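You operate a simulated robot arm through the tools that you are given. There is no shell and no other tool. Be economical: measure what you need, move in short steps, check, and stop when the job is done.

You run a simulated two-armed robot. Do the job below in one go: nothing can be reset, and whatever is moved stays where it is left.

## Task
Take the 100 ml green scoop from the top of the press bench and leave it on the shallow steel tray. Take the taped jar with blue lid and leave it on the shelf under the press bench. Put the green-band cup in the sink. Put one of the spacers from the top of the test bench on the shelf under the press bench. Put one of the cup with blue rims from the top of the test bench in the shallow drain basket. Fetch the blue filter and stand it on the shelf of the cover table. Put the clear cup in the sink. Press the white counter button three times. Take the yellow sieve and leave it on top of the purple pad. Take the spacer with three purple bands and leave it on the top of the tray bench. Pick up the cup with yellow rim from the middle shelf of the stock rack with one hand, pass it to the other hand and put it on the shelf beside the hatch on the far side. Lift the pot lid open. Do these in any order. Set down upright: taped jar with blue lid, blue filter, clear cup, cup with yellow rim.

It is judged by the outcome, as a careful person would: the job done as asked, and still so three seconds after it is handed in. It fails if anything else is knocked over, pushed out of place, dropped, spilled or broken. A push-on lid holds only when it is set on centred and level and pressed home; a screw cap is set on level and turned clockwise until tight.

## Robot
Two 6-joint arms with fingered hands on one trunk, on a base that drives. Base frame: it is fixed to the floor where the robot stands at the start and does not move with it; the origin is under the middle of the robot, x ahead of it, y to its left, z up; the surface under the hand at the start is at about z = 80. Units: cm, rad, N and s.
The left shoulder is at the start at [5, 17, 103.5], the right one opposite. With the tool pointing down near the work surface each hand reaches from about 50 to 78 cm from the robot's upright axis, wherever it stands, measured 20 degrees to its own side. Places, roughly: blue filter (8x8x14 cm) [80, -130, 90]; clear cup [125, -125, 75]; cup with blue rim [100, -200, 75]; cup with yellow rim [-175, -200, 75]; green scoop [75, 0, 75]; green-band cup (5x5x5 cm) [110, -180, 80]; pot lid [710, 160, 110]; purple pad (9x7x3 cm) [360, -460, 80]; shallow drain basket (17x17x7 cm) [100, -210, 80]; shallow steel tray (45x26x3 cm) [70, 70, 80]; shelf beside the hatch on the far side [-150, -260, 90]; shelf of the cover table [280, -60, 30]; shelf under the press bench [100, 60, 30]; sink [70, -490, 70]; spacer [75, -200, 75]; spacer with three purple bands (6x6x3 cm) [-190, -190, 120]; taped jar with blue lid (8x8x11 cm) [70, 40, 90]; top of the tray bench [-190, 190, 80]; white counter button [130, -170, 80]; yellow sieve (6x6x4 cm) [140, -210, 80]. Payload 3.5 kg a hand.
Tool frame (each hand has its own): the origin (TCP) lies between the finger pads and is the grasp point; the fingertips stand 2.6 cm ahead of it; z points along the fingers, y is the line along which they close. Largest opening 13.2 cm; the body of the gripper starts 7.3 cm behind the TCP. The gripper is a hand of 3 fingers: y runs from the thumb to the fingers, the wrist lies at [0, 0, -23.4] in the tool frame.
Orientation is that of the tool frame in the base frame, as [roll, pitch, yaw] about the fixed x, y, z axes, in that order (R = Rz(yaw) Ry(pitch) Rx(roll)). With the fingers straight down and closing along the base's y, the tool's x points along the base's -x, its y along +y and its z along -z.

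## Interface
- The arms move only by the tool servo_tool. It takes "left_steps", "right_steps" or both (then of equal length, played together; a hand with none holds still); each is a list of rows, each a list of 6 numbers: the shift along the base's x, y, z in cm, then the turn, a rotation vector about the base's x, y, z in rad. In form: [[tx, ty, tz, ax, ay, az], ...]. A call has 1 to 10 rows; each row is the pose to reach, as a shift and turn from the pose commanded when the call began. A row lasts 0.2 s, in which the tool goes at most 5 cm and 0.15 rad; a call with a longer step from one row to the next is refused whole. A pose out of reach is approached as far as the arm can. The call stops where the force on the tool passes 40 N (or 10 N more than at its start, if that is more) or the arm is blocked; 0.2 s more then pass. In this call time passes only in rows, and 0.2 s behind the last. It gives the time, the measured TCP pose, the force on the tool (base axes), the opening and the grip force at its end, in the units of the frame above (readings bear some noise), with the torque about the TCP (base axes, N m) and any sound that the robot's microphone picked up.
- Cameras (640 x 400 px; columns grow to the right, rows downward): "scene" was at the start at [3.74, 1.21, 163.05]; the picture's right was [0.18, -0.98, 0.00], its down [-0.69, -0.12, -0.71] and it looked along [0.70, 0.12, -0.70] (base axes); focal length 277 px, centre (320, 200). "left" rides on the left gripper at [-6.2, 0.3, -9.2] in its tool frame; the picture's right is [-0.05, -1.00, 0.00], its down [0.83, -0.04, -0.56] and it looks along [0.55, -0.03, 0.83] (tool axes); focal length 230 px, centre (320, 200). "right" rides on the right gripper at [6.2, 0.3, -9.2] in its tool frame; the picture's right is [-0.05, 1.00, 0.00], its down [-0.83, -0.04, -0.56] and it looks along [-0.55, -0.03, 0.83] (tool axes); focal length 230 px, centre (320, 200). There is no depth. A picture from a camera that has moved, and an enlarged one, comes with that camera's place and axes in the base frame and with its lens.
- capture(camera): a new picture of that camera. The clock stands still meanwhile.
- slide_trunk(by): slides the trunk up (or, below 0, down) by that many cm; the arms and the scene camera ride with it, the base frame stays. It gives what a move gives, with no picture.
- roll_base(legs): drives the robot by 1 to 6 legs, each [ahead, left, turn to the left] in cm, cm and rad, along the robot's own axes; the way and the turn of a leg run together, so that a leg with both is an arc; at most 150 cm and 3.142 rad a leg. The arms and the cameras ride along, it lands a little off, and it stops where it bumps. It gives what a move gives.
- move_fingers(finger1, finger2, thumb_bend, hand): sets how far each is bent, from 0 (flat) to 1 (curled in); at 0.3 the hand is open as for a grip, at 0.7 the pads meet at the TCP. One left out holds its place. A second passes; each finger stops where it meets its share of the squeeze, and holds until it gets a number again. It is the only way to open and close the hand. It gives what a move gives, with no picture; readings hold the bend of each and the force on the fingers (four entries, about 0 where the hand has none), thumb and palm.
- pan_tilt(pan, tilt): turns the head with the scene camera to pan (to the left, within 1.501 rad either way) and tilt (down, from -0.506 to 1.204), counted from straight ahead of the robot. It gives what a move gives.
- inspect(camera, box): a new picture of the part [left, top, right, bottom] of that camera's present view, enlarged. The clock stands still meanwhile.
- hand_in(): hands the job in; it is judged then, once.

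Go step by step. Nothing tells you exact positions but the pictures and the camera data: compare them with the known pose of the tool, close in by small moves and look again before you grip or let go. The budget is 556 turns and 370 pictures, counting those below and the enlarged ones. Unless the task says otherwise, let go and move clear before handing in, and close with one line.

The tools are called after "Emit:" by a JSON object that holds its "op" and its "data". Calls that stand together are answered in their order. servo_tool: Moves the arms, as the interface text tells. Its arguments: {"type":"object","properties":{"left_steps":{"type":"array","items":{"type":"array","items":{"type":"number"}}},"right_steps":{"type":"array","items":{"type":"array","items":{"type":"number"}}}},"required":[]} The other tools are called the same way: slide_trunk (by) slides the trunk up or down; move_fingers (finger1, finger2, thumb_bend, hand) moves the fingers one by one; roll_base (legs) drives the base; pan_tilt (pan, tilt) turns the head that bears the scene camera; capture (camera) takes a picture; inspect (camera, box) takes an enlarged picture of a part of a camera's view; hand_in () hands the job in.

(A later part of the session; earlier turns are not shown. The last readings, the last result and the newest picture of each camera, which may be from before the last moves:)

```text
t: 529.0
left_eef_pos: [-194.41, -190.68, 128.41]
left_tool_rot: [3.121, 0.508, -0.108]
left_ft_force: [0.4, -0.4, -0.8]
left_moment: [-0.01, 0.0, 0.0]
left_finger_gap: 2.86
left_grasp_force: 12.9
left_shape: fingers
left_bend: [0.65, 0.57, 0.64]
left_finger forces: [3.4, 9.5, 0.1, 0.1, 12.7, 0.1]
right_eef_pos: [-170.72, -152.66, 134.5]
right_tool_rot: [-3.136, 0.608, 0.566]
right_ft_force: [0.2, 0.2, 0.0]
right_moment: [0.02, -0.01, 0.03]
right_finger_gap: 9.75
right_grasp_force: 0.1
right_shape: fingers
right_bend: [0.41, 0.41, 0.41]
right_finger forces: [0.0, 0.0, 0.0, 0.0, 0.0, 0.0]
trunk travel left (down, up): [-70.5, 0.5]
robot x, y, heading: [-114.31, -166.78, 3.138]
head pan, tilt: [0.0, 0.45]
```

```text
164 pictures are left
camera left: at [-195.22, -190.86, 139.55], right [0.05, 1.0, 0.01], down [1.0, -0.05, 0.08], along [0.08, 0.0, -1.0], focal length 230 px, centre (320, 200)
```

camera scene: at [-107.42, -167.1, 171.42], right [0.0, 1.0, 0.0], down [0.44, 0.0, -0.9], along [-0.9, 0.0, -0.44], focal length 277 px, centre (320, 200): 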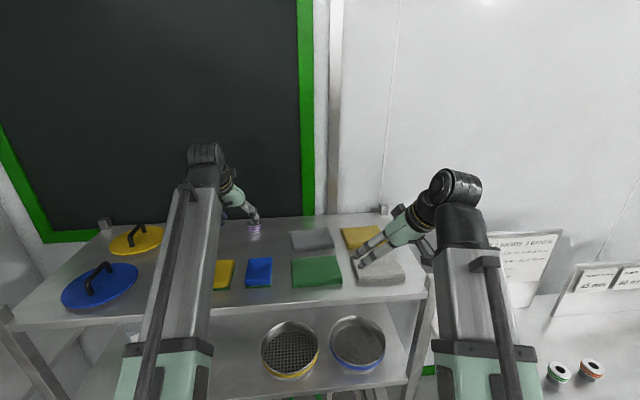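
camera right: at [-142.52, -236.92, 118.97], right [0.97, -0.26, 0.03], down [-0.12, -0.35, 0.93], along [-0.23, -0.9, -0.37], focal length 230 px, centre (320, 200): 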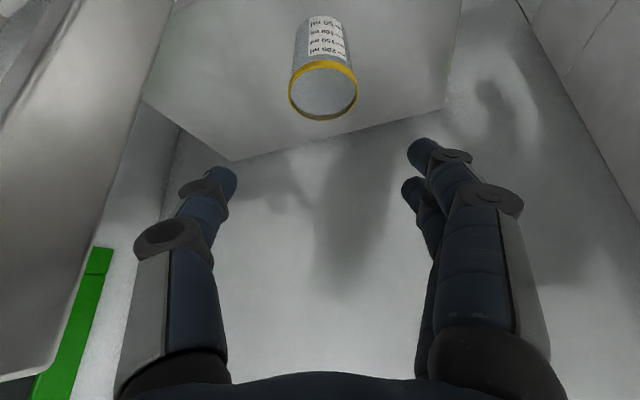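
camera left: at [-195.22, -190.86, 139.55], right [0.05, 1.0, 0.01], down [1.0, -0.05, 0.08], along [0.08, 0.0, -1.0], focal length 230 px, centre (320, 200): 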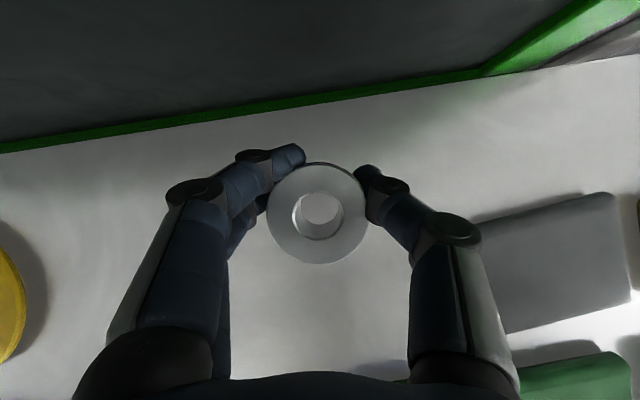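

Spacer held. Backing away from the rack, retracting the arms a little, then driving right (+y) to the tray bench.

Emit:
{"op": "roll_base", "data": {"legs": [[-55, 0, 0]]}}

Emit:
{"op": "servo_tool", "data": {"left_steps": [[4, 0, -2, 0, 0, 0], [8, 0, -4, 0, 0, 0], [12, 0, -7, 0, 0, 0], [16, 0, -10, 0, 0, 0], [20, 0, -13, 0, 0, 0]], "right_steps": [[0, 0, -4, 0, 0, 0], [0, 0, -8, 0, 0, 0], [0, 0, -12, 0, 0, 0], [0, 0, -16, 0, 0, 0], [0, 0, -20, 0, 0, 0]]}}

Emit:
{"op": "roll_base", "data": {"legs": [[0, -110, 0], [0, -110, 0]]}}

Emit:
{"op": "pan_tilt", "data": {"pan": -0.4, "tilt": 0.35}}

Emit:
{"op": "capture", "data": {"camera": "scene"}}

```text
t: 532.1
left_eef_pos: [-140.77, -191.11, 128.47]
left_tool_rot: [3.121, 0.512, -0.104]
left_ft_force: [0.6, 0.6, -1.2]
left_moment: [0.0, -0.02, 0.01]
left_finger_gap: 2.9
left_grasp_force: 12.8
left_shape: fingers
left_bend: [0.65, 0.57, 0.64]
left_finger forces: [3.3, 9.5, 0.1, 0.0, 12.7, 0.0]
right_eef_pos: [-117.05, -152.85, 134.48]
right_tool_rot: [-3.137, 0.607, 0.571]
right_ft_force: [0.0, -0.6, 0.2]
right_moment: [0.01, 0.01, 0.03]
right_finger_gap: 9.77
right_grasp_force: 0.1
right_shape: fingers
right_bend: [0.41, 0.41, 0.41]
right_finger forces: [0.1, 0.0, 0.0, 0.0, 0.0, 0.0]
trunk travel left (down, up): [-70.5, 0.5]
robot x, y, heading: [-60.57, -167.08, -3.14]
head pan, tilt: [0.0, 0.45]
```

```text
t: 533.3
left_eef_pos: [-120.65, -190.85, 115.56]
left_tool_rot: [3.123, 0.508, -0.104]
left_ft_force: [0.3, 0.7, -2.3]
left_moment: [0.0, 0.03, -0.02]
left_finger_gap: 2.83
left_grasp_force: 12.0
left_shape: fingers
left_bend: [0.66, 0.57, 0.64]
left_finger forces: [3.2, 9.1, 0.0, 0.0, 12.3, 0.0]
right_eef_pos: [-117.43, -152.81, 114.47]
right_tool_rot: [-3.136, 0.606, 0.57]
right_ft_force: [0.2, -1.3, -0.6]
right_moment: [-0.03, -0.01, 0.02]
right_finger_gap: 9.78
right_grasp_force: 0.0
right_shape: fingers
right_bend: [0.41, 0.41, 0.41]
right_finger forces: [0.0, 0.0, 0.0, 0.1, 0.0, 0.1]
trunk travel left (down, up): [-70.5, 0.5]
robot x, y, heading: [-60.63, -167.04, -3.14]
head pan, tilt: [0.0, 0.45]
```

```text
t: 544.0
left_eef_pos: [-122.42, 25.26, 115.52]
left_tool_rot: [3.122, 0.509, -0.096]
left_ft_force: [0.0, 0.4, -0.7]
left_moment: [0.01, 0.05, 0.0]
left_finger_gap: 2.82
left_grasp_force: 12.3
left_shape: fingers
left_bend: [0.66, 0.57, 0.64]
left_finger forces: [3.1, 9.1, 0.1, 0.0, 12.2, 0.0]
right_eef_pos: [-119.44, 63.4, 114.56]
right_tool_rot: [-3.137, 0.606, 0.576]
right_ft_force: [-0.2, 0.1, 1.1]
right_moment: [-0.03, 0.03, -0.02]
right_finger_gap: 9.78
right_grasp_force: 0.0
right_shape: fingers
right_bend: [0.41, 0.41, 0.41]
right_finger forces: [0.0, 0.1, 0.0, 0.1, 0.0, 0.1]
trunk travel left (down, up): [-70.5, 0.5]
robot x, y, heading: [-62.21, 49.78, -3.133]
head pan, tilt: [0.0, 0.45]
```

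```text
t: 544.9
left_eef_pos: [-122.55, 25.27, 115.4]
left_tool_rot: [3.121, 0.509, -0.098]
left_ft_force: [-0.2, 0.7, -1.2]
left_moment: [-0.02, 0.01, 0.0]
left_finger_gap: 2.83
left_grasp_force: 11.7
left_shape: fingers
left_bend: [0.66, 0.57, 0.64]
left_finger forces: [3.1, 9.1, 0.0, 0.0, 12.2, 0.0]
right_eef_pos: [-119.39, 63.43, 114.55]
right_tool_rot: [-3.138, 0.605, 0.577]
right_ft_force: [-0.4, -0.2, 0.3]
right_moment: [-0.01, 0.01, 0.01]
right_finger_gap: 9.77
right_grasp_force: 0.0
right_shape: fingers
right_bend: [0.41, 0.41, 0.41]
right_finger forces: [0.0, 0.0, 0.1, 0.1, 0.1, 0.0]
trunk travel left (down, up): [-70.5, 0.5]
robot x, y, heading: [-62.19, 49.59, -3.135]
head pan, tilt: [-0.4, 0.351]
```

```text
163 pictures are left
camera scene: at [-67.46, 53.02, 172.35], right [0.38, 0.92, 0.0], down [0.32, -0.13, -0.94], along [-0.87, 0.36, -0.34], focal length 277 px, centre (320, 200)
```

scene: 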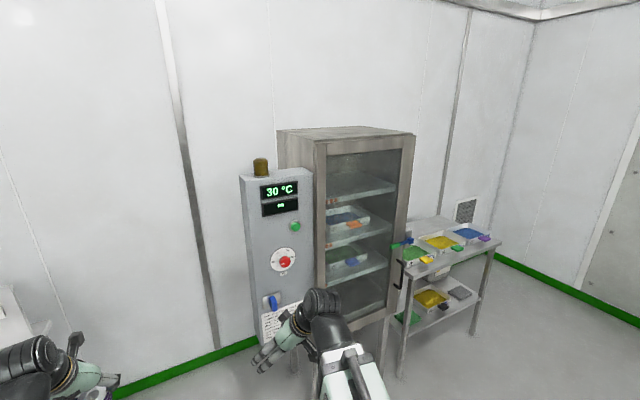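

Emit:
{"op": "inspect", "data": {"camera": "scene", "box": [380, 190, 520, 330]}}

```text
2.86 times, centred on (450, 260) of scene
camera zoom: at [-67.46, 53.02, 172.35], right [0.38, 0.92, 0.0], down [0.32, -0.13, -0.94], along [-0.87, 0.36, -0.34], focal length 792 px, centre (-51, 29)
```

zoom: 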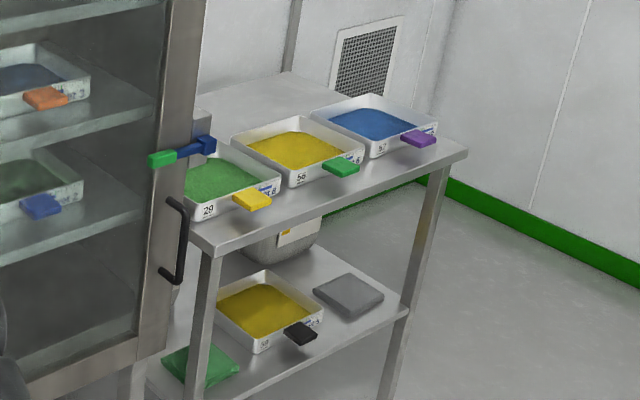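

The tray bench spans x -230…-175, y 149…230; its back strip (x≈-216) is free behind the powder trays. Driving over.

Emit:
{"op": "roll_base", "data": {"legs": [[0, -110, 0], [0, -56, 0], [40, 0, -0.007]]}}

Emit:
{"op": "pan_tilt", "data": {"pan": 0.1, "tilt": 0.6}}

Emit:
{"op": "capture", "data": {"camera": "scene"}}

Emit:
{"op": "capture", "data": {"camera": "left"}}

```text
t: 555.4
left_eef_pos: [-165.14, 189.8, 115.41]
left_tool_rot: [3.122, 0.51, -0.096]
left_ft_force: [-1.1, -0.6, -1.7]
left_moment: [0.0, -0.01, 0.0]
left_finger_gap: 2.82
left_grasp_force: 12.2
left_shape: fingers
left_bend: [0.66, 0.57, 0.64]
left_finger forces: [3.0, 9.2, 0.0, 0.1, 12.0, 0.0]
right_eef_pos: [-161.83, 228.0, 114.34]
right_tool_rot: [-3.138, 0.605, 0.577]
right_ft_force: [0.2, 0.0, 0.4]
right_moment: [-0.01, 0.0, 0.03]
right_finger_gap: 9.77
right_grasp_force: 0.0
right_shape: fingers
right_bend: [0.41, 0.41, 0.41]
right_finger forces: [0.0, 0.1, 0.0, 0.0, 0.0, 0.0]
trunk travel left (down, up): [-70.5, 0.5]
robot x, y, heading: [-105.17, 214.06, -3.131]
head pan, tilt: [-0.4, 0.351]
```

```text
t: 556.3
left_eef_pos: [-164.71, 189.86, 115.55]
left_tool_rot: [3.12, 0.509, -0.099]
left_ft_force: [0.7, 0.9, -1.0]
left_moment: [0.01, -0.04, -0.01]
left_finger_gap: 2.81
left_grasp_force: 11.6
left_shape: fingers
left_bend: [0.66, 0.57, 0.64]
left_finger forces: [3.0, 9.1, 0.0, 0.0, 12.1, 0.0]
right_eef_pos: [-161.72, 227.97, 114.53]
right_tool_rot: [-3.138, 0.605, 0.579]
right_ft_force: [-0.2, 0.2, -0.3]
right_moment: [-0.03, -0.03, 0.01]
right_finger_gap: 9.76
right_grasp_force: 0.1
right_shape: fingers
right_bend: [0.41, 0.41, 0.41]
right_finger forces: [0.1, 0.0, 0.0, 0.0, 0.0, 0.0]
trunk travel left (down, up): [-70.5, 0.5]
robot x, y, heading: [-104.93, 213.94, -3.138]
head pan, tilt: [0.099, 0.6]
```

```text
161 pictures are left
camera scene: at [-109.99, 213.08, 170.08], right [-0.11, 0.99, 0.0], down [0.56, 0.06, -0.83], along [-0.82, -0.09, -0.56], focal length 277 px, centre (320, 200)
```

scene: 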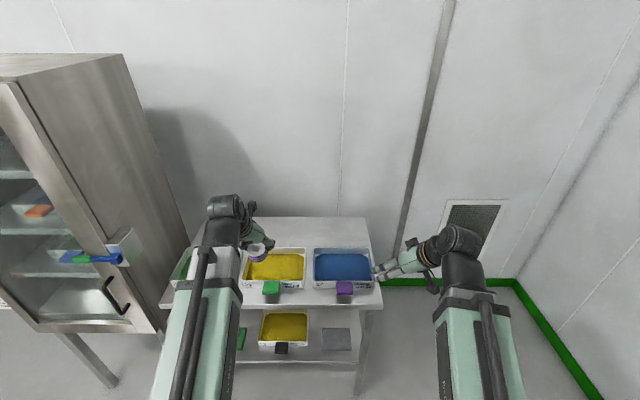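

```text
160 pictures are left
camera left: at [-165.75, 189.62, 126.58], right [0.04, 1.0, 0.01], down [1.0, -0.04, 0.08], along [0.08, 0.0, -1.0], focal length 230 px, centre (320, 200)
```

left: 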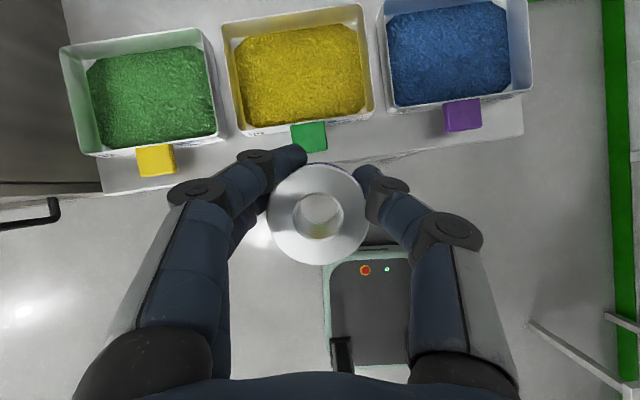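

Trays end at x≈-194; free strip behind. Moving in: base forward 22, then extend over the trays at height.

Emit:
{"op": "roll_base", "data": {"legs": [[22, 0, 0]]}}

Emit:
{"op": "servo_tool", "data": {"left_steps": [[-4, 0, 0, 0, 0, 0], [-8, 0, -2, 0, 0, 0], [-12, 0, -4, 0, 0, 0], [-16, 0, -6, 0, 0, 0], [-20, 0, -9, 0, 0, 0], [-22.5, 0, -12, 0, 0, 0]]}}

Emit:
{"op": "capture", "data": {"camera": "left"}}

Emit:
{"op": "inspect", "data": {"camera": "scene", "box": [150, 160, 400, 340]}}

```text
t: 558.0
left_eef_pos: [-187.17, 190.03, 115.52]
left_tool_rot: [3.122, 0.509, -0.102]
left_ft_force: [-0.1, -0.1, -1.5]
left_moment: [0.0, -0.01, 0.0]
left_finger_gap: 2.76
left_grasp_force: 12.1
left_shape: fingers
left_bend: [0.66, 0.57, 0.64]
left_finger forces: [3.0, 9.1, 0.1, 0.0, 12.0, 0.0]
right_eef_pos: [-183.85, 228.07, 114.43]
right_tool_rot: [-3.138, 0.607, 0.572]
right_ft_force: [-0.5, -0.8, -0.1]
right_moment: [0.04, 0.0, -0.02]
right_finger_gap: 9.78
right_grasp_force: 0.1
right_shape: fingers
right_bend: [0.41, 0.41, 0.41]
right_finger forces: [0.0, 0.1, 0.0, 0.1, 0.0, 0.0]
trunk travel left (down, up): [-70.5, 0.5]
robot x, y, heading: [-126.79, 214.09, -3.145]
head pan, tilt: [0.099, 0.6]
```

```text
t: 559.4
left_eef_pos: [-209.52, 190.04, 103.54]
left_tool_rot: [3.121, 0.511, -0.103]
left_ft_force: [0.0, 0.5, -2.2]
left_moment: [0.0, 0.05, -0.04]
left_finger_gap: 2.73
left_grasp_force: 11.9
left_shape: fingers
left_bend: [0.66, 0.57, 0.64]
left_finger forces: [2.8, 9.1, 0.0, 0.0, 11.9, 0.1]
right_eef_pos: [-183.62, 228.21, 114.48]
right_tool_rot: [-3.138, 0.606, 0.571]
right_ft_force: [-0.6, -0.2, -0.2]
right_moment: [0.02, 0.02, 0.0]
right_finger_gap: 9.79
right_grasp_force: 0.1
right_shape: fingers
right_bend: [0.41, 0.41, 0.41]
right_finger forces: [0.0, 0.1, 0.0, 0.0, 0.0, 0.0]
trunk travel left (down, up): [-70.5, 0.5]
robot x, y, heading: [-126.85, 214.07, -3.139]
head pan, tilt: [0.099, 0.6]
```

```text
159 pictures are left
camera left: at [-210.5, 189.8, 114.62], right [0.05, 1.0, 0.01], down [1.0, -0.05, 0.08], along [0.08, 0.0, -1.0], focal length 230 px, centre (320, 200)
```

left: 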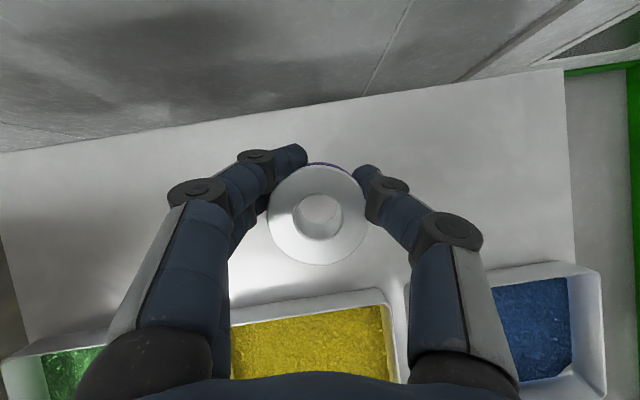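

```text
2.22 times, centred on (275, 250) of scene
camera zoom: at [-132.01, 212.99, 170.08], right [-0.1, 0.99, 0.0], down [0.56, 0.06, -0.82], along [-0.82, -0.08, -0.57], focal length 616 px, centre (420, 89)
```

zoom: 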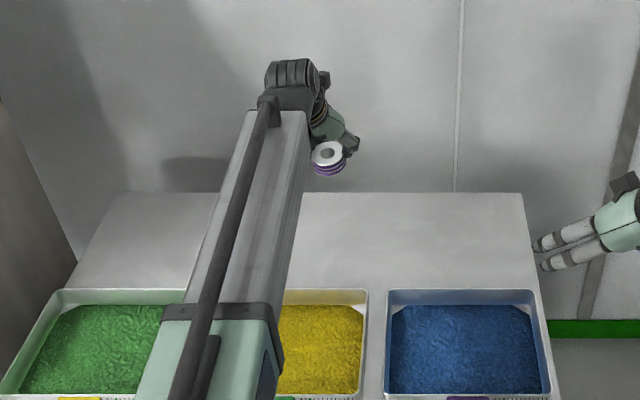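

Spacer is over the free strip. Lowering.

Emit:
{"op": "servo_tool", "data": {"left_steps": [[0, 0, -4.5, 0, 0, 0], [0, 0, -9, 0, 0, 0], [0, 0, -13.5, 0, 0, 0], [0, 0, -17, 0, 0, 0], [0, 0, -18.5, 0, 0, 0]]}}

Emit:
{"op": "servo_tool", "data": {"left_steps": [[0, 0, -0.4, 0, 0, 0], [0, 0, -0.8, 0, 0, 0], [0, 0, -1.2, 0, 0, 0], [0, 0, -1.6, 0, 0, 0]]}}

Emit:
{"op": "capture", "data": {"camera": "left"}}

```text
t: 560.6
left_eef_pos: [-209.53, 190.06, 85.49]
left_tool_rot: [3.118, 0.518, -0.106]
left_ft_force: [-2.6, -2.0, 19.4]
left_moment: [-0.62, 0.01, -0.06]
left_finger_gap: 2.75
left_grasp_force: 22.1
left_shape: fingers
left_bend: [0.66, 0.6, 0.65]
left_finger forces: [5.6, 25.9, 0.1, 0.0, 12.6, 0.0]
right_eef_pos: [-183.5, 228.2, 114.73]
right_tool_rot: [-3.135, 0.607, 0.573]
right_ft_force: [0.0, -0.4, -0.7]
right_moment: [0.03, 0.01, -0.01]
right_finger_gap: 9.76
right_grasp_force: 0.1
right_shape: fingers
right_bend: [0.41, 0.41, 0.41]
right_finger forces: [0.1, 0.0, 0.0, 0.0, 0.0, 0.0]
trunk travel left (down, up): [-70.5, 0.5]
robot x, y, heading: [-127.02, 214.23, -3.139]
head pan, tilt: [0.099, 0.6]
```

```text
t: 561.1
left_eef_pos: [-209.86, 189.9, 85.42]
left_tool_rot: [3.115, 0.528, -0.105]
left_ft_force: [4.0, 0.7, 18.7]
left_moment: [-0.54, -0.11, 0.11]
left_finger_gap: 2.7
left_grasp_force: 23.7
left_shape: fingers
left_bend: [0.66, 0.63, 0.65]
left_finger forces: [4.0, 29.0, 0.0, 0.1, 15.1, 0.0]
right_eef_pos: [-183.57, 228.17, 114.54]
right_tool_rot: [-3.137, 0.606, 0.573]
right_ft_force: [0.7, -0.4, 0.6]
right_moment: [-0.02, 0.0, -0.01]
right_finger_gap: 9.77
right_grasp_force: 0.0
right_shape: fingers
right_bend: [0.41, 0.41, 0.41]
right_finger forces: [0.0, 0.0, 0.1, 0.0, 0.1, 0.0]
trunk travel left (down, up): [-70.5, 0.5]
robot x, y, heading: [-126.96, 214.08, -3.14]
head pan, tilt: [0.099, 0.6]
stopped in row 2 (left hand): the force on the tool passed its limit at 42 N (the readings are from after the stop); the commanded pose is now the measured one
```

```text
157 pictures are left
camera left: at [-210.52, 189.78, 96.48], right [0.05, 1.0, 0.0], down [1.0, -0.05, 0.06], along [0.06, 0.0, -1.0], focal length 230 px, centre (320, 200)
```

left: 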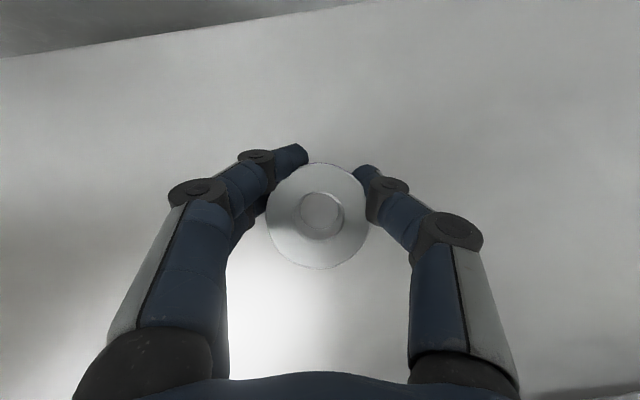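

Contact (bench top ≈82). Ease up, release, lift away.

Emit:
{"op": "servo_tool", "data": {"left_steps": [[0, 0, 0.4, 0, 0, 0]]}}

Emit:
{"op": "move_fingers", "data": {"hand": "left", "finger1": 0.45, "finger2": 0.45, "thumb_bend": 0.45}}

Emit:
{"op": "servo_tool", "data": {"left_steps": [[0, 0, 3, 0, 0, 0], [0, 0, 7, 0, 0, 0], [0, 0, 12, 0, 0, 0], [0, 0, 17, 0, 0, 0], [0, 0, 22, 0, 0, 0], [3, 0, 26, 0, 0, 0]]}}

Emit:
{"op": "capture", "data": {"camera": "left"}}

```text
t: 561.5
left_eef_pos: [-209.76, 189.99, 85.47]
left_tool_rot: [3.116, 0.524, -0.106]
left_ft_force: [-2.9, 1.2, 10.5]
left_moment: [-0.25, 0.02, -0.07]
left_finger_gap: 2.7
left_grasp_force: 18.6
left_shape: fingers
left_bend: [0.66, 0.61, 0.65]
left_finger forces: [4.8, 18.4, 0.1, 0.0, 13.4, 0.1]
right_eef_pos: [-183.58, 228.23, 114.55]
right_tool_rot: [-3.139, 0.607, 0.574]
right_ft_force: [-0.4, 0.3, 0.1]
right_moment: [-0.03, 0.01, 0.0]
right_finger_gap: 9.79
right_grasp_force: 0.2
right_shape: fingers
right_bend: [0.41, 0.41, 0.41]
right_finger forces: [0.1, 0.1, 0.0, 0.1, 0.0, 0.0]
trunk travel left (down, up): [-70.5, 0.5]
robot x, y, heading: [-126.84, 214.05, -3.138]
head pan, tilt: [0.099, 0.6]
```

```text
t: 562.5
left_eef_pos: [-209.71, 189.98, 85.56]
left_tool_rot: [3.115, 0.525, -0.108]
left_ft_force: [1.1, 4.7, 11.9]
left_moment: [-0.42, 0.11, 0.01]
left_finger_gap: 8.4
left_grasp_force: 5.8
left_shape: fingers
left_bend: [0.45, 0.51, 0.45]
left_finger forces: [0.1, 12.2, 0.0, 0.0, 0.0, 0.0]
right_eef_pos: [-183.58, 228.3, 114.46]
right_tool_rot: [-3.138, 0.607, 0.571]
right_ft_force: [-0.5, 0.2, -0.6]
right_moment: [0.01, 0.02, -0.02]
right_finger_gap: 9.77
right_grasp_force: 0.1
right_shape: fingers
right_bend: [0.41, 0.41, 0.41]
right_finger forces: [0.0, 0.1, 0.0, 0.1, 0.1, 0.1]
trunk travel left (down, up): [-70.5, 0.5]
robot x, y, heading: [-126.68, 213.92, -3.139]
head pan, tilt: [0.099, 0.6]
```

```text
t: 563.9
left_eef_pos: [-206.52, 189.97, 111.41]
left_tool_rot: [3.116, 0.521, -0.107]
left_ft_force: [-0.4, 0.2, -0.5]
left_moment: [0.01, 0.01, -0.02]
left_finger_gap: 8.39
left_grasp_force: 0.1
left_shape: fingers
left_bend: [0.45, 0.45, 0.45]
left_finger forces: [0.0, 0.0, 0.0, 0.0, 0.0, 0.0]
right_eef_pos: [-183.62, 228.06, 114.48]
right_tool_rot: [-3.137, 0.607, 0.572]
right_ft_force: [-0.2, 0.2, 0.2]
right_moment: [0.01, 0.01, -0.01]
right_finger_gap: 9.78
right_grasp_force: 0.1
right_shape: fingers
right_bend: [0.41, 0.41, 0.41]
right_finger forces: [0.0, 0.0, 0.0, 0.0, 0.0, 0.1]
trunk travel left (down, up): [-70.5, 0.5]
robot x, y, heading: [-126.68, 214.27, -3.14]
head pan, tilt: [0.099, 0.6]
```

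```text
156 pictures are left
camera left: at [-207.33, 189.76, 122.47], right [0.05, 1.0, 0.0], down [1.0, -0.05, 0.07], along [0.07, 0.0, -1.0], focal length 230 px, centre (320, 200)
```

left: 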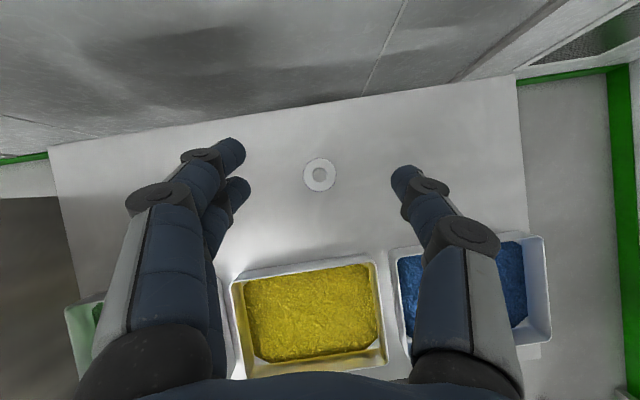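

All but the pot lid are done. Backing away, tucking the arms, and turning to head down the room (+x).

Emit:
{"op": "servo_tool", "data": {"left_steps": [[4, 0, 0, 0, -0.1, 0], [8, 0, 0, 0, -0.2, 0], [12, 0, 0, 0, -0.3, 0], [16, 0, 0, 0, -0.4, 0], [20, 0, 0, 0, -0.5, 0], [24, 0, 0, 0, -0.52, 0]]}}

Emit:
{"op": "roll_base", "data": {"legs": [[-50, 0, 0], [0, 0, 3.13], [100, 10, 0]]}}

Emit:
{"op": "pan_tilt", "data": {"pan": 0, "tilt": 0.2}}

Emit:
{"op": "capture", "data": {"camera": "scene"}}

```text
t: 565.3
left_eef_pos: [-182.79, 189.98, 111.55]
left_tool_rot: [-3.114, 0.004, -0.091]
left_ft_force: [-0.4, -0.5, -0.3]
left_moment: [-0.03, -0.02, 0.03]
left_finger_gap: 8.42
left_grasp_force: 0.1
left_shape: fingers
left_bend: [0.45, 0.45, 0.45]
left_finger forces: [0.1, 0.1, 0.0, 0.0, 0.1, 0.1]
right_eef_pos: [-183.66, 228.26, 114.58]
right_tool_rot: [-3.135, 0.606, 0.572]
right_ft_force: [1.6, -0.3, -0.8]
right_moment: [-0.01, -0.01, -0.03]
right_finger_gap: 9.78
right_grasp_force: 0.2
right_shape: fingers
right_bend: [0.41, 0.41, 0.41]
right_finger forces: [0.0, 0.0, 0.0, 0.1, 0.0, 0.0]
trunk travel left (down, up): [-70.5, 0.5]
robot x, y, heading: [-127.14, 214.14, -3.14]
head pan, tilt: [0.099, 0.6]
```

```text
t: 580.4
left_eef_pos: [79.36, 247.46, 111.45]
left_tool_rot: [-3.113, 0.003, 3.045]
left_ft_force: [0.1, -0.7, 0.6]
left_moment: [0.02, 0.02, 0.01]
left_finger_gap: 8.39
left_grasp_force: 0.1
left_shape: fingers
left_bend: [0.45, 0.45, 0.45]
left_finger forces: [0.1, 0.0, 0.1, 0.0, 0.1, 0.0]
right_eef_pos: [80.01, 209.25, 114.49]
right_tool_rot: [-3.137, 0.606, -2.575]
right_ft_force: [0.6, 1.1, 0.7]
right_moment: [0.0, -0.01, -0.04]
right_finger_gap: 9.79
right_grasp_force: 0.1
right_shape: fingers
right_bend: [0.41, 0.41, 0.41]
right_finger forces: [0.1, 0.1, 0.0, 0.0, 0.0, 0.0]
trunk travel left (down, up): [-70.5, 0.5]
robot x, y, heading: [23.16, 223.85, 0.003]
head pan, tilt: [0.099, 0.6]
```

```text
t: 581.2
left_eef_pos: [79.33, 247.54, 111.5]
left_tool_rot: [-3.113, 0.005, 3.046]
left_ft_force: [-0.4, 1.1, 0.0]
left_moment: [0.01, 0.01, -0.04]
left_finger_gap: 8.43
left_grasp_force: 0.0
left_shape: fingers
left_bend: [0.45, 0.45, 0.45]
left_finger forces: [0.0, 0.0, 0.1, 0.1, 0.0, 0.0]
right_eef_pos: [79.91, 209.18, 114.43]
right_tool_rot: [-3.139, 0.606, -2.571]
right_ft_force: [-0.1, -0.1, -0.1]
right_moment: [-0.02, 0.0, 0.01]
right_finger_gap: 9.76
right_grasp_force: 0.0
right_shape: fingers
right_bend: [0.41, 0.41, 0.41]
right_finger forces: [0.0, 0.0, 0.0, 0.0, 0.0, 0.1]
trunk travel left (down, up): [-70.5, 0.5]
robot x, y, heading: [23.11, 223.74, 0.001]
head pan, tilt: [0.0, 0.201]
```

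```text
155 pictures are left
camera scene: at [28.21, 223.21, 173.75], right [0.0, -1.0, 0.0], down [-0.2, 0.0, -0.98], along [0.98, 0.0, -0.2], focal length 277 px, centre (320, 200)
```

scene: 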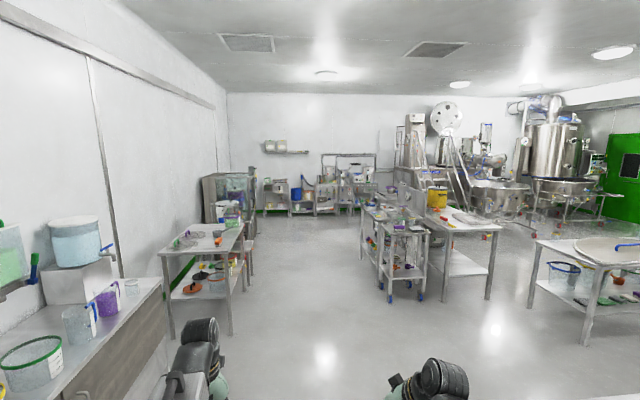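

Emit:
{"op": "inspect", "data": {"camera": "scene", "box": [240, 130, 480, 280]}}

```text
2.67 times, centred on (360, 205) of scene
camera zoom: at [28.21, 223.21, 173.75], right [0.0, -1.0, 0.0], down [-0.2, 0.0, -0.98], along [0.98, 0.0, -0.2], focal length 739 px, centre (213, 187)
```

zoom: 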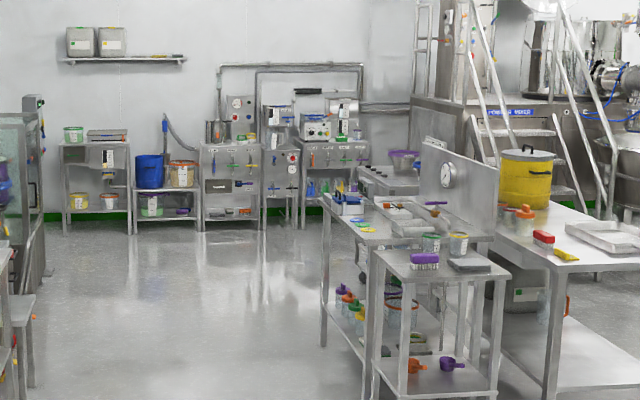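

The pot seems to be on the cooking units at the far wall. The aisle along y≈225 is clear; driving down it.

Emit:
{"op": "roll_base", "data": {"legs": [[150, 0, 0], [150, 0, 0], [150, 0, 0]]}}

Emit:
{"op": "capture", "data": {"camera": "scene"}}

```text
t: 602.5
left_eef_pos: [524.97, 239.79, 111.47]
left_tool_rot: [-3.114, 0.004, 3.027]
left_ft_force: [-0.3, -0.4, -0.2]
left_moment: [-0.03, 0.01, 0.01]
left_finger_gap: 8.41
left_grasp_force: 0.1
left_shape: fingers
left_bend: [0.45, 0.45, 0.45]
left_finger forces: [0.1, 0.0, 0.0, 0.0, 0.0, 0.0]
right_eef_pos: [525.1, 201.38, 114.44]
right_tool_rot: [-3.139, 0.605, -2.594]
right_ft_force: [-0.7, 0.5, 1.0]
right_moment: [-0.01, 0.02, -0.01]
right_finger_gap: 9.75
right_grasp_force: 0.1
right_shape: fingers
right_bend: [0.41, 0.41, 0.41]
right_finger forces: [0.1, 0.1, 0.1, 0.1, 0.1, 0.0]
trunk travel left (down, up): [-70.5, 0.5]
robot x, y, heading: [468.58, 216.85, -0.025]
head pan, tilt: [0.0, 0.201]
```

```text
153 pictures are left
camera scene: at [473.66, 216.47, 173.75], right [-0.02, -1.0, 0.0], down [-0.2, 0.0, -0.98], along [0.98, -0.02, -0.2], focal length 277 px, centre (320, 200)
```

scene: 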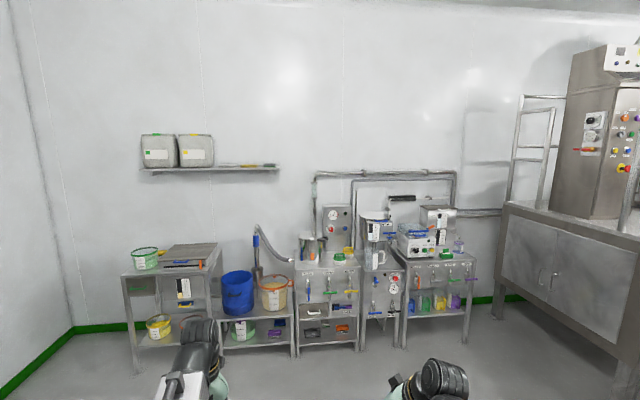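

Emit:
{"op": "inspect", "data": {"camera": "scene", "box": [280, 170, 500, 330]}}

```text
2.50 times, centred on (390, 250) of scene
camera zoom: at [473.66, 216.47, 173.75], right [-0.02, -1.0, 0.0], down [-0.2, 0.0, -0.98], along [0.98, -0.02, -0.2], focal length 693 px, centre (145, 75)
```

zoom: 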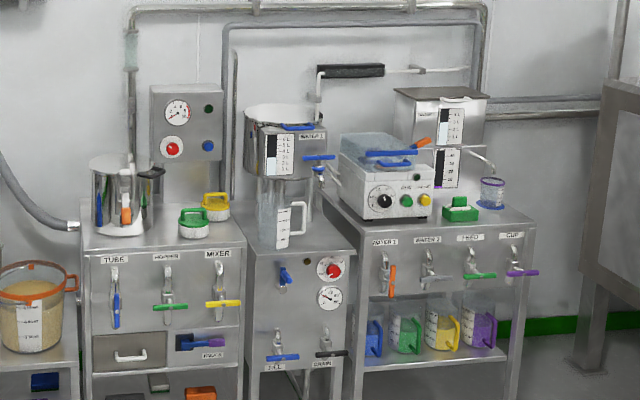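

The pot (steel vessel with a volume strip and a blue front handle on its lid) is near [710,160,110]. Moving closer to see the lid and handle.

Emit:
{"op": "roll_base", "data": {"legs": [[100, -40, 0.025]]}}

Emit:
{"op": "pan_tilt", "data": {"pan": -0.1, "tilt": 0.4}}

Emit:
{"op": "capture", "data": {"camera": "scene"}}

Emit:
{"op": "inspect", "data": {"camera": "scene", "box": [240, 120, 440, 280]}}

```text
t: 608.1
left_eef_pos: [625.56, 200.1, 111.41]
left_tool_rot: [-3.114, 0.003, 3.056]
left_ft_force: [0.1, 0.6, -0.5]
left_moment: [-0.02, 0.02, -0.04]
left_finger_gap: 8.46
left_grasp_force: 0.2
left_shape: fingers
left_bend: [0.45, 0.45, 0.45]
left_finger forces: [0.0, 0.0, 0.0, 0.0, 0.1, 0.0]
right_eef_pos: [626.69, 161.95, 114.51]
right_tool_rot: [-3.14, 0.606, -2.564]
right_ft_force: [-0.1, 0.0, 0.1]
right_moment: [-0.01, 0.01, -0.03]
right_finger_gap: 9.78
right_grasp_force: 0.1
right_shape: fingers
right_bend: [0.41, 0.41, 0.41]
right_finger forces: [0.1, 0.1, 0.0, 0.1, 0.1, 0.0]
trunk travel left (down, up): [-70.5, 0.5]
robot x, y, heading: [569.92, 175.68, 0.009]
head pan, tilt: [0.0, 0.201]
```

```text
t: 608.9
left_eef_pos: [625.62, 200.11, 111.44]
left_tool_rot: [-3.114, 0.006, 3.054]
left_ft_force: [-0.6, -0.6, 0.4]
left_moment: [0.01, 0.0, 0.03]
left_finger_gap: 8.39
left_grasp_force: 0.0
left_shape: fingers
left_bend: [0.45, 0.45, 0.45]
left_finger forces: [0.0, 0.1, 0.0, 0.1, 0.1, 0.0]
right_eef_pos: [626.55, 161.86, 114.47]
right_tool_rot: [-3.137, 0.606, -2.564]
right_ft_force: [1.3, 0.5, -0.3]
right_moment: [0.0, -0.02, 0.01]
right_finger_gap: 9.79
right_grasp_force: 0.1
right_shape: fingers
right_bend: [0.41, 0.41, 0.41]
right_finger forces: [0.0, 0.0, 0.0, 0.0, 0.0, 0.1]
trunk travel left (down, up): [-70.5, 0.5]
robot x, y, heading: [569.71, 175.73, 0.007]
head pan, tilt: [-0.099, 0.4]
```

```text
151 pictures are left
camera scene: at [574.62, 174.51, 171.91], right [-0.09, -1.0, 0.0], down [-0.39, 0.04, -0.92], along [0.92, -0.08, -0.39], focal length 277 px, centre (320, 200)
```

scene: 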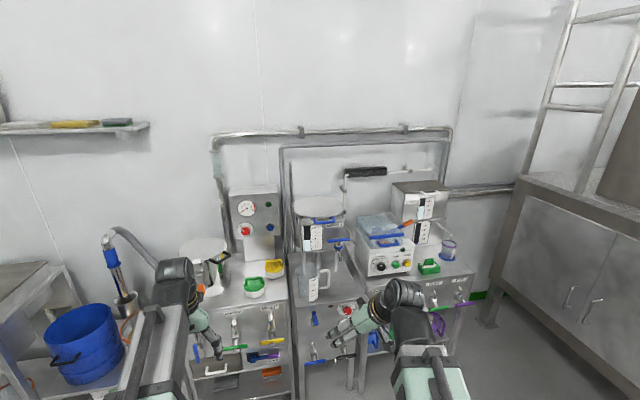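

```text
2.50 times, centred on (340, 200) of scene
camera zoom: at [574.62, 174.51, 171.91], right [-0.09, -1.0, 0.0], down [-0.39, 0.04, -0.92], along [0.92, -0.08, -0.39], focal length 693 px, centre (270, 200)
```

zoom: 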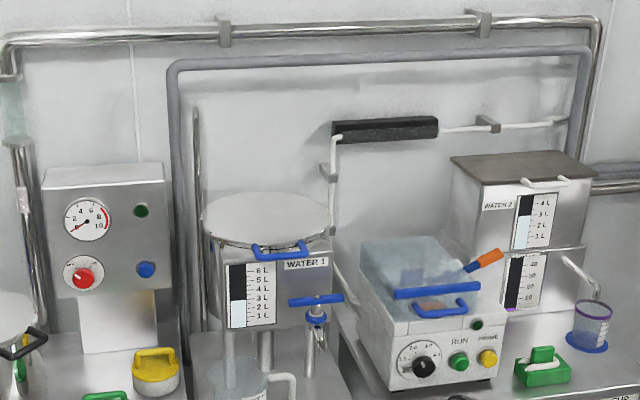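

The target pot ("WATER 1") has a round hinged lid with a blue bar handle at its front edge (≈[697,162,109]). I'll turn the right hand so it pinches across that bar from the front: first neutralise its orientation, then yaw 90°.

Emit:
{"op": "servo_tool", "data": {"right_steps": [[0, 0, 0, 0, 0, -0.145], [0, 0, 0, 0, 0, -0.29], [0, 0, 0, 0, 0, -0.435], [0, 0, 0, 0, 0, -0.577]]}}

Emit:
{"op": "servo_tool", "data": {"right_steps": [[0, 0, 0, 0, 0.15, 0], [0, 0, 0, 0, 0.3, 0], [0, 0, 0, 0, 0.45, 0], [0, 0, 0, 0, 0.606, 0]]}}

Emit:
{"op": "servo_tool", "data": {"right_steps": [[0, 0, 0, 0, 0, 0.15], [0, 0, 0, 0, 0, 0.3], [0, 0, 0, 0, 0, 0.45], [0, 0, 0, 0, 0, 0.6], [0, 0, 0, 0, 0, 0.75], [0, 0, 0, 0, 0, 0.9], [0, 0, 0, 0, 0, 1.05], [0, 0, 0, 0, 0, 1.2], [0, 0, 0, 0, 0, 1.35], [0, 0, 0, 0, 0, 1.5]]}}

Emit:
{"op": "servo_tool", "data": {"right_steps": [[0, 0, 0, 0, 0, 0.07], [0, 0, 0, 0, -0.15, 0.07], [0, 0, 0, 0, -0.3, 0.07], [0, 0, 0, 0, -0.45, 0.07], [0, 0, 0, 0, -0.6, 0.07], [0, 0, 0, 0, -0.75, 0.07], [0, 0, 0, 0, -0.9, 0.07]]}}

```text
t: 609.9
left_eef_pos: [625.67, 200.19, 111.4]
left_tool_rot: [-3.116, 0.005, 3.055]
left_ft_force: [0.6, 0.3, -0.7]
left_moment: [0.0, -0.02, -0.01]
left_finger_gap: 8.44
left_grasp_force: 0.1
left_shape: fingers
left_bend: [0.45, 0.45, 0.45]
left_finger forces: [0.0, 0.0, 0.0, 0.0, 0.0, 0.0]
right_eef_pos: [628.44, 162.07, 115.11]
right_tool_rot: [-3.137, 0.606, 3.14]
right_ft_force: [0.1, 0.5, -0.2]
right_moment: [0.01, 0.0, 0.04]
right_finger_gap: 9.79
right_grasp_force: 0.0
right_shape: fingers
right_bend: [0.41, 0.41, 0.41]
right_finger forces: [0.1, 0.0, 0.0, 0.0, 0.0, 0.0]
right hand out of reach, approached as far as the arm can: row 1, 2, 3, 4
trunk travel left (down, up): [-70.5, 0.5]
robot x, y, heading: [569.86, 175.46, 0.004]
head pan, tilt: [-0.099, 0.4]
```

```text
refused: row 4 steps farther than a row can; nothing moved
```

```text
t: 612.1
left_eef_pos: [625.64, 200.2, 111.44]
left_tool_rot: [-3.112, 0.005, 3.053]
left_ft_force: [-0.5, 0.2, 0.9]
left_moment: [-0.03, 0.0, 0.01]
left_finger_gap: 8.42
left_grasp_force: 0.0
left_shape: fingers
left_bend: [0.45, 0.45, 0.45]
left_finger forces: [0.1, 0.0, 0.0, 0.0, 0.1, 0.0]
right_eef_pos: [628.34, 165.2, 117.19]
right_tool_rot: [3.129, 0.599, -1.668]
right_ft_force: [0.4, 0.4, 1.0]
right_moment: [-0.03, -0.01, -0.02]
right_finger_gap: 9.8
right_grasp_force: 0.0
right_shape: fingers
right_bend: [0.41, 0.41, 0.41]
right_finger forces: [0.0, 0.0, 0.0, 0.1, 0.0, 0.0]
right hand out of reach, approached as far as the arm can: row 10
trunk travel left (down, up): [-70.5, 0.5]
robot x, y, heading: [569.59, 175.51, 0.006]
head pan, tilt: [-0.099, 0.4]
```

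```text
t: 613.7
left_eef_pos: [625.47, 200.16, 111.47]
left_tool_rot: [-3.114, 0.005, 3.056]
left_ft_force: [0.3, -0.9, -0.1]
left_moment: [0.03, -0.01, 0.01]
left_finger_gap: 8.4
left_grasp_force: 0.1
left_shape: fingers
left_bend: [0.45, 0.45, 0.45]
left_finger forces: [0.1, 0.0, 0.1, 0.0, 0.1, 0.0]
right_eef_pos: [627.88, 182.54, 125.17]
right_tool_rot: [-2.206, 0.409, -1.214]
right_ft_force: [-0.4, -0.4, -0.2]
right_moment: [0.04, 0.01, 0.01]
right_finger_gap: 9.78
right_grasp_force: 0.1
right_shape: fingers
right_bend: [0.41, 0.41, 0.41]
right_finger forces: [0.1, 0.0, 0.0, 0.0, 0.0, 0.0]
right hand out of reach, approached as far as the arm can: row 1, 2, 3, 4, 5, 6, 7
trunk travel left (down, up): [-70.5, 0.5]
robot x, y, heading: [569.78, 175.5, 0.005]
head pan, tilt: [-0.099, 0.4]
```

One call was refused so the orientation came out oblique; correcting directly to the wanted pose (pointing forward and 30° down, closing vertically) while moving away from the left hand.

Emit:
{"op": "servo_tool", "data": {"right_steps": [[2, -3.5, -1, -0.077, -0.036, -0.075], [4, -7, -2, -0.154, -0.073, -0.149], [6, -10.5, -4, -0.231, -0.109, -0.224], [8, -14, -6, -0.308, -0.146, -0.298], [10, -17, -8, -0.385, -0.182, -0.373]]}}

Emit:
{"op": "capture", "data": {"camera": "right"}}

Emit:
{"op": "capture", "data": {"camera": "scene"}}

```text
t: 614.9
left_eef_pos: [625.61, 200.19, 111.39]
left_tool_rot: [-3.114, 0.003, 3.055]
left_ft_force: [0.6, 0.0, -0.3]
left_moment: [0.0, 0.01, 0.02]
left_finger_gap: 8.42
left_grasp_force: 0.1
left_shape: fingers
left_bend: [0.45, 0.45, 0.45]
left_finger forces: [0.0, 0.1, 0.1, 0.1, 0.1, 0.0]
right_eef_pos: [638.04, 165.54, 117.26]
right_tool_rot: [-2.097, -0.002, -1.569]
right_ft_force: [-0.4, 0.5, 0.3]
right_moment: [0.03, -0.01, -0.03]
right_finger_gap: 9.77
right_grasp_force: 0.1
right_shape: fingers
right_bend: [0.41, 0.41, 0.41]
right_finger forces: [0.0, 0.1, 0.0, 0.0, 0.0, 0.0]
trunk travel left (down, up): [-70.5, 0.5]
robot x, y, heading: [569.34, 175.83, 0.006]
head pan, tilt: [-0.099, 0.4]
```

```text
149 pictures are left
camera right: at [629.83, 159.45, 121.56], right [-0.5, 0.05, -0.86], down [-0.46, 0.83, 0.31], along [0.73, 0.55, -0.39], focal length 230 px, centre (320, 200)
```

right: 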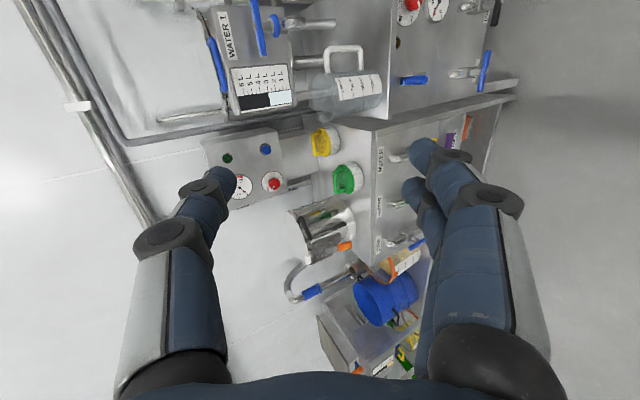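

```text
148 pictures are left
camera scene: at [574.66, 174.49, 171.9], right [-0.09, -1.0, 0.0], down [-0.39, 0.04, -0.92], along [0.92, -0.09, -0.39], focal length 277 px, centre (320, 200)
```

scene: 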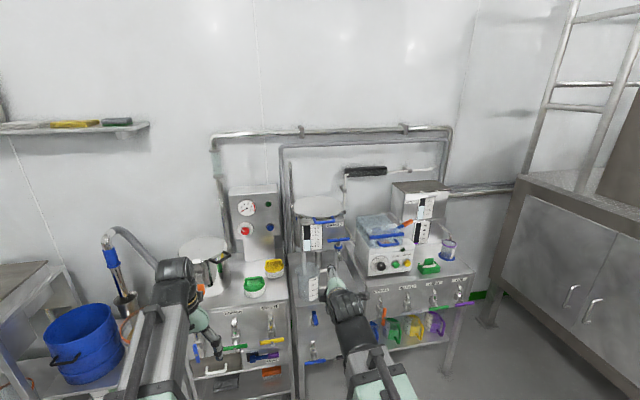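

Emit:
{"op": "inspect", "data": {"camera": "right", "box": [170, 0, 330, 130]}}

Emit:
{"op": "inspect", "data": {"camera": "scene", "box": [285, 185, 365, 245]}}

```text
3.08 times, centred on (250, 65) of right
camera zoom: at [629.83, 159.45, 121.56], right [-0.5, 0.05, -0.86], down [-0.46, 0.83, 0.31], along [0.73, 0.55, -0.39], focal length 708 px, centre (535, 615)
```

zoom: 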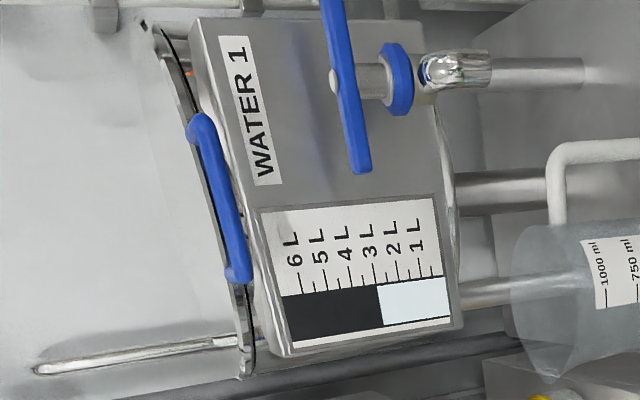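

```text
6.67 times, centred on (325, 215) of scene
camera zoom: at [574.66, 174.49, 171.9], right [-0.09, -1.0, 0.0], down [-0.39, 0.04, -0.92], along [0.92, -0.09, -0.39], focal length 1848 px, centre (287, 100)
```

zoom: 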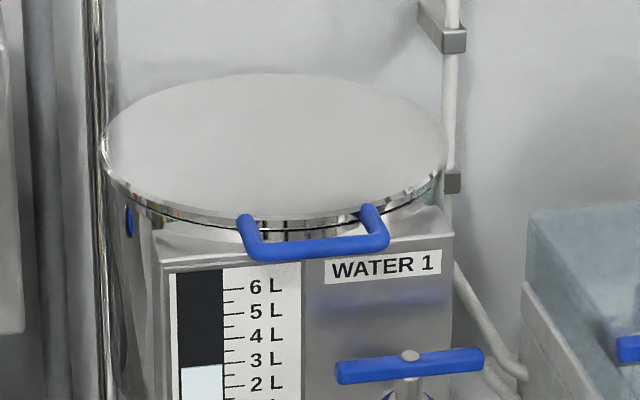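

The blue U-handle's bar is at ≈[687.6,161.5,112.5], about 5 cm ahead of the lid edge, hinge near x≈721. I'll pinch the bar from above (thumb through the loop). Steepening the hand and raising it first.

Emit:
{"op": "servo_tool", "data": {"right_steps": [[-2.7, -0.7, 2.5, 0, 0.131, 0], [-5.4, -1.4, 5, 0, 0.262, 0], [-8.1, -2.1, 7.5, 0, 0.393, 0], [-10.8, -2.8, 10, 0, 0.524, 0], [-13.5, -3.5, 12, 0, 0.655, 0], [-16, -4, 14, 0, 0.785, 0]]}}

Emit:
{"op": "roll_base", "data": {"legs": [[50, 0, 0]]}}

Emit:
{"op": "capture", "data": {"camera": "right"}}

Emit:
{"op": "capture", "data": {"camera": "scene"}}

```text
t: 616.3
left_eef_pos: [625.52, 200.2, 111.5]
left_tool_rot: [-3.113, 0.007, 3.054]
left_ft_force: [-0.4, 1.0, 0.5]
left_moment: [0.03, 0.07, 0.02]
left_finger_gap: 8.41
left_grasp_force: 0.2
left_shape: fingers
left_bend: [0.45, 0.45, 0.45]
left_finger forces: [0.1, 0.0, 0.0, 0.1, 0.0, 0.0]
right_eef_pos: [621.35, 164.49, 131.05]
right_tool_rot: [-2.886, 0.003, -1.583]
right_ft_force: [-0.1, -0.1, -0.1]
right_moment: [0.01, -0.01, 0.0]
right_finger_gap: 9.81
right_grasp_force: 0.1
right_shape: fingers
right_bend: [0.41, 0.41, 0.41]
right_finger forces: [0.0, 0.0, 0.1, 0.0, 0.0, 0.0]
right hand out of reach, approached as far as the arm can: row 3, 4, 5, 6
trunk travel left (down, up): [-70.5, 0.5]
robot x, y, heading: [569.59, 175.58, 0.007]
head pan, tilt: [-0.099, 0.4]
```

```text
t: 619.2
left_eef_pos: [675.45, 200.89, 111.44]
left_tool_rot: [-3.113, 0.003, 3.059]
left_ft_force: [0.5, -1.1, 0.7]
left_moment: [-0.01, -0.02, -0.01]
left_finger_gap: 8.41
left_grasp_force: 0.1
left_shape: fingers
left_bend: [0.45, 0.45, 0.45]
left_finger forces: [0.0, 0.1, 0.1, 0.0, 0.0, 0.0]
right_eef_pos: [671.58, 165.12, 130.86]
right_tool_rot: [-2.885, 0.002, -1.577]
right_ft_force: [1.6, -0.1, 0.0]
right_moment: [0.0, 0.01, -0.05]
right_finger_gap: 9.77
right_grasp_force: 0.1
right_shape: fingers
right_bend: [0.41, 0.41, 0.41]
right_finger forces: [0.0, 0.0, 0.0, 0.1, 0.0, 0.1]
trunk travel left (down, up): [-70.5, 0.5]
robot x, y, heading: [619.52, 176.09, 0.007]
head pan, tilt: [-0.099, 0.4]
```

```text
145 pictures are left
camera right: at [668.8, 159.03, 139.71], right [-0.97, 0.06, -0.25], down [-0.09, 0.83, 0.55], along [0.24, 0.56, -0.8], focal length 230 px, centre (320, 200)
```

right: 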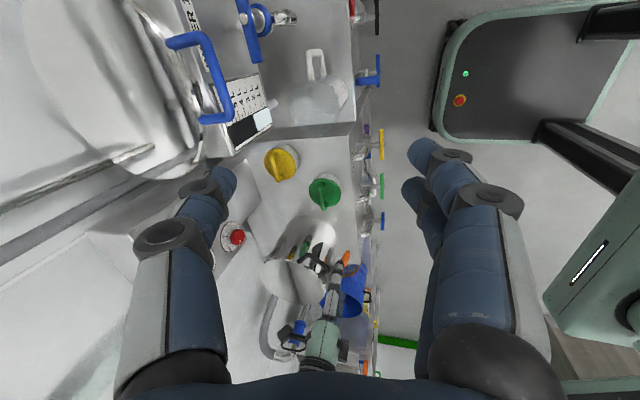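

```text
144 pictures are left
camera scene: at [624.67, 175.01, 171.9], right [-0.09, -1.0, 0.0], down [-0.39, 0.03, -0.92], along [0.92, -0.08, -0.39], focal length 277 px, centre (320, 200)
```

scene: 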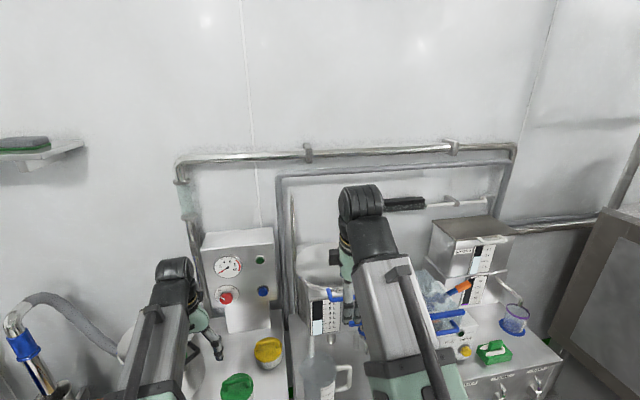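

Handle bar refined to ≈[689,161.6,112.7]. Raising the left hand well clear of the neighbouring pot's tools, then moving in.

Emit:
{"op": "servo_tool", "data": {"left_steps": [[-1, 1, 5, 0, 0, 0], [-2, 2, 10, 0, 0, 0], [-3, 3, 14, 0, 0, 0], [-4, 4, 18, 0, 0, 0], [-5, 5, 22, 0, 0, 0], [-6, 6, 26, 0, 0, 0]]}}

Emit:
{"op": "roll_base", "data": {"legs": [[13, 0, -0.007]]}}

Emit:
{"op": "capture", "data": {"camera": "right"}}

Emit:
{"op": "capture", "data": {"camera": "left"}}

```text
refused: row 1 steps farther than a row can; nothing moved
```

```text
t: 620.5
left_eef_pos: [688.59, 200.55, 111.27]
left_tool_rot: [-3.112, 0.004, 3.053]
left_ft_force: [1.0, -0.1, -0.8]
left_moment: [0.01, 0.05, 0.0]
left_finger_gap: 8.43
left_grasp_force: 0.2
left_shape: fingers
left_bend: [0.45, 0.45, 0.45]
left_finger forces: [0.0, 0.0, 0.0, 0.1, 0.1, 0.0]
right_eef_pos: [684.47, 164.83, 130.83]
right_tool_rot: [-2.884, 0.003, -1.584]
right_ft_force: [0.2, 0.6, 0.0]
right_moment: [0.02, 0.02, -0.01]
right_finger_gap: 9.76
right_grasp_force: 0.1
right_shape: fingers
right_bend: [0.41, 0.41, 0.41]
right_finger forces: [0.0, 0.0, 0.0, 0.1, 0.1, 0.0]
trunk travel left (down, up): [-70.5, 0.5]
robot x, y, heading: [632.65, 176.43, 0.002]
head pan, tilt: [-0.099, 0.4]
```

```text
143 pictures are left
camera right: at [681.67, 158.74, 139.66], right [-0.97, 0.07, -0.25], down [-0.09, 0.83, 0.55], along [0.25, 0.55, -0.8], focal length 230 px, centre (320, 200)
```

right: 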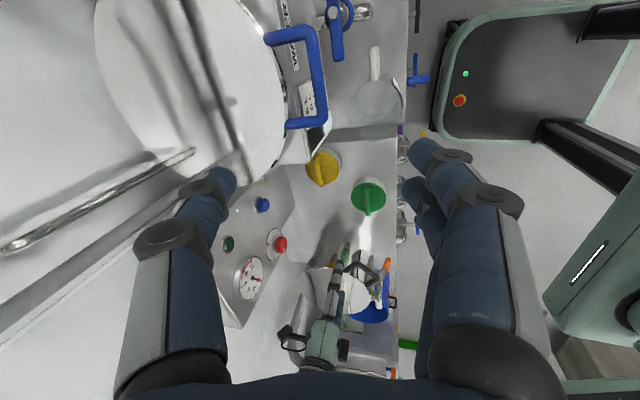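

```text
142 pictures are left
camera left: at [694.75, 200.42, 120.59], right [-0.04, -1.0, 0.03], down [-0.83, 0.05, 0.55], along [-0.55, 0.0, -0.83], focal length 230 px, centre (320, 200)
```

left: 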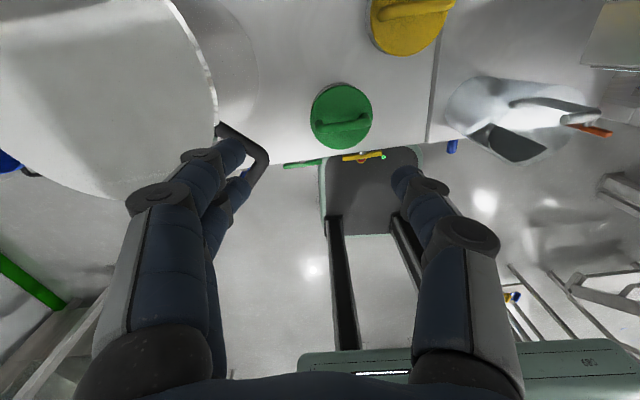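

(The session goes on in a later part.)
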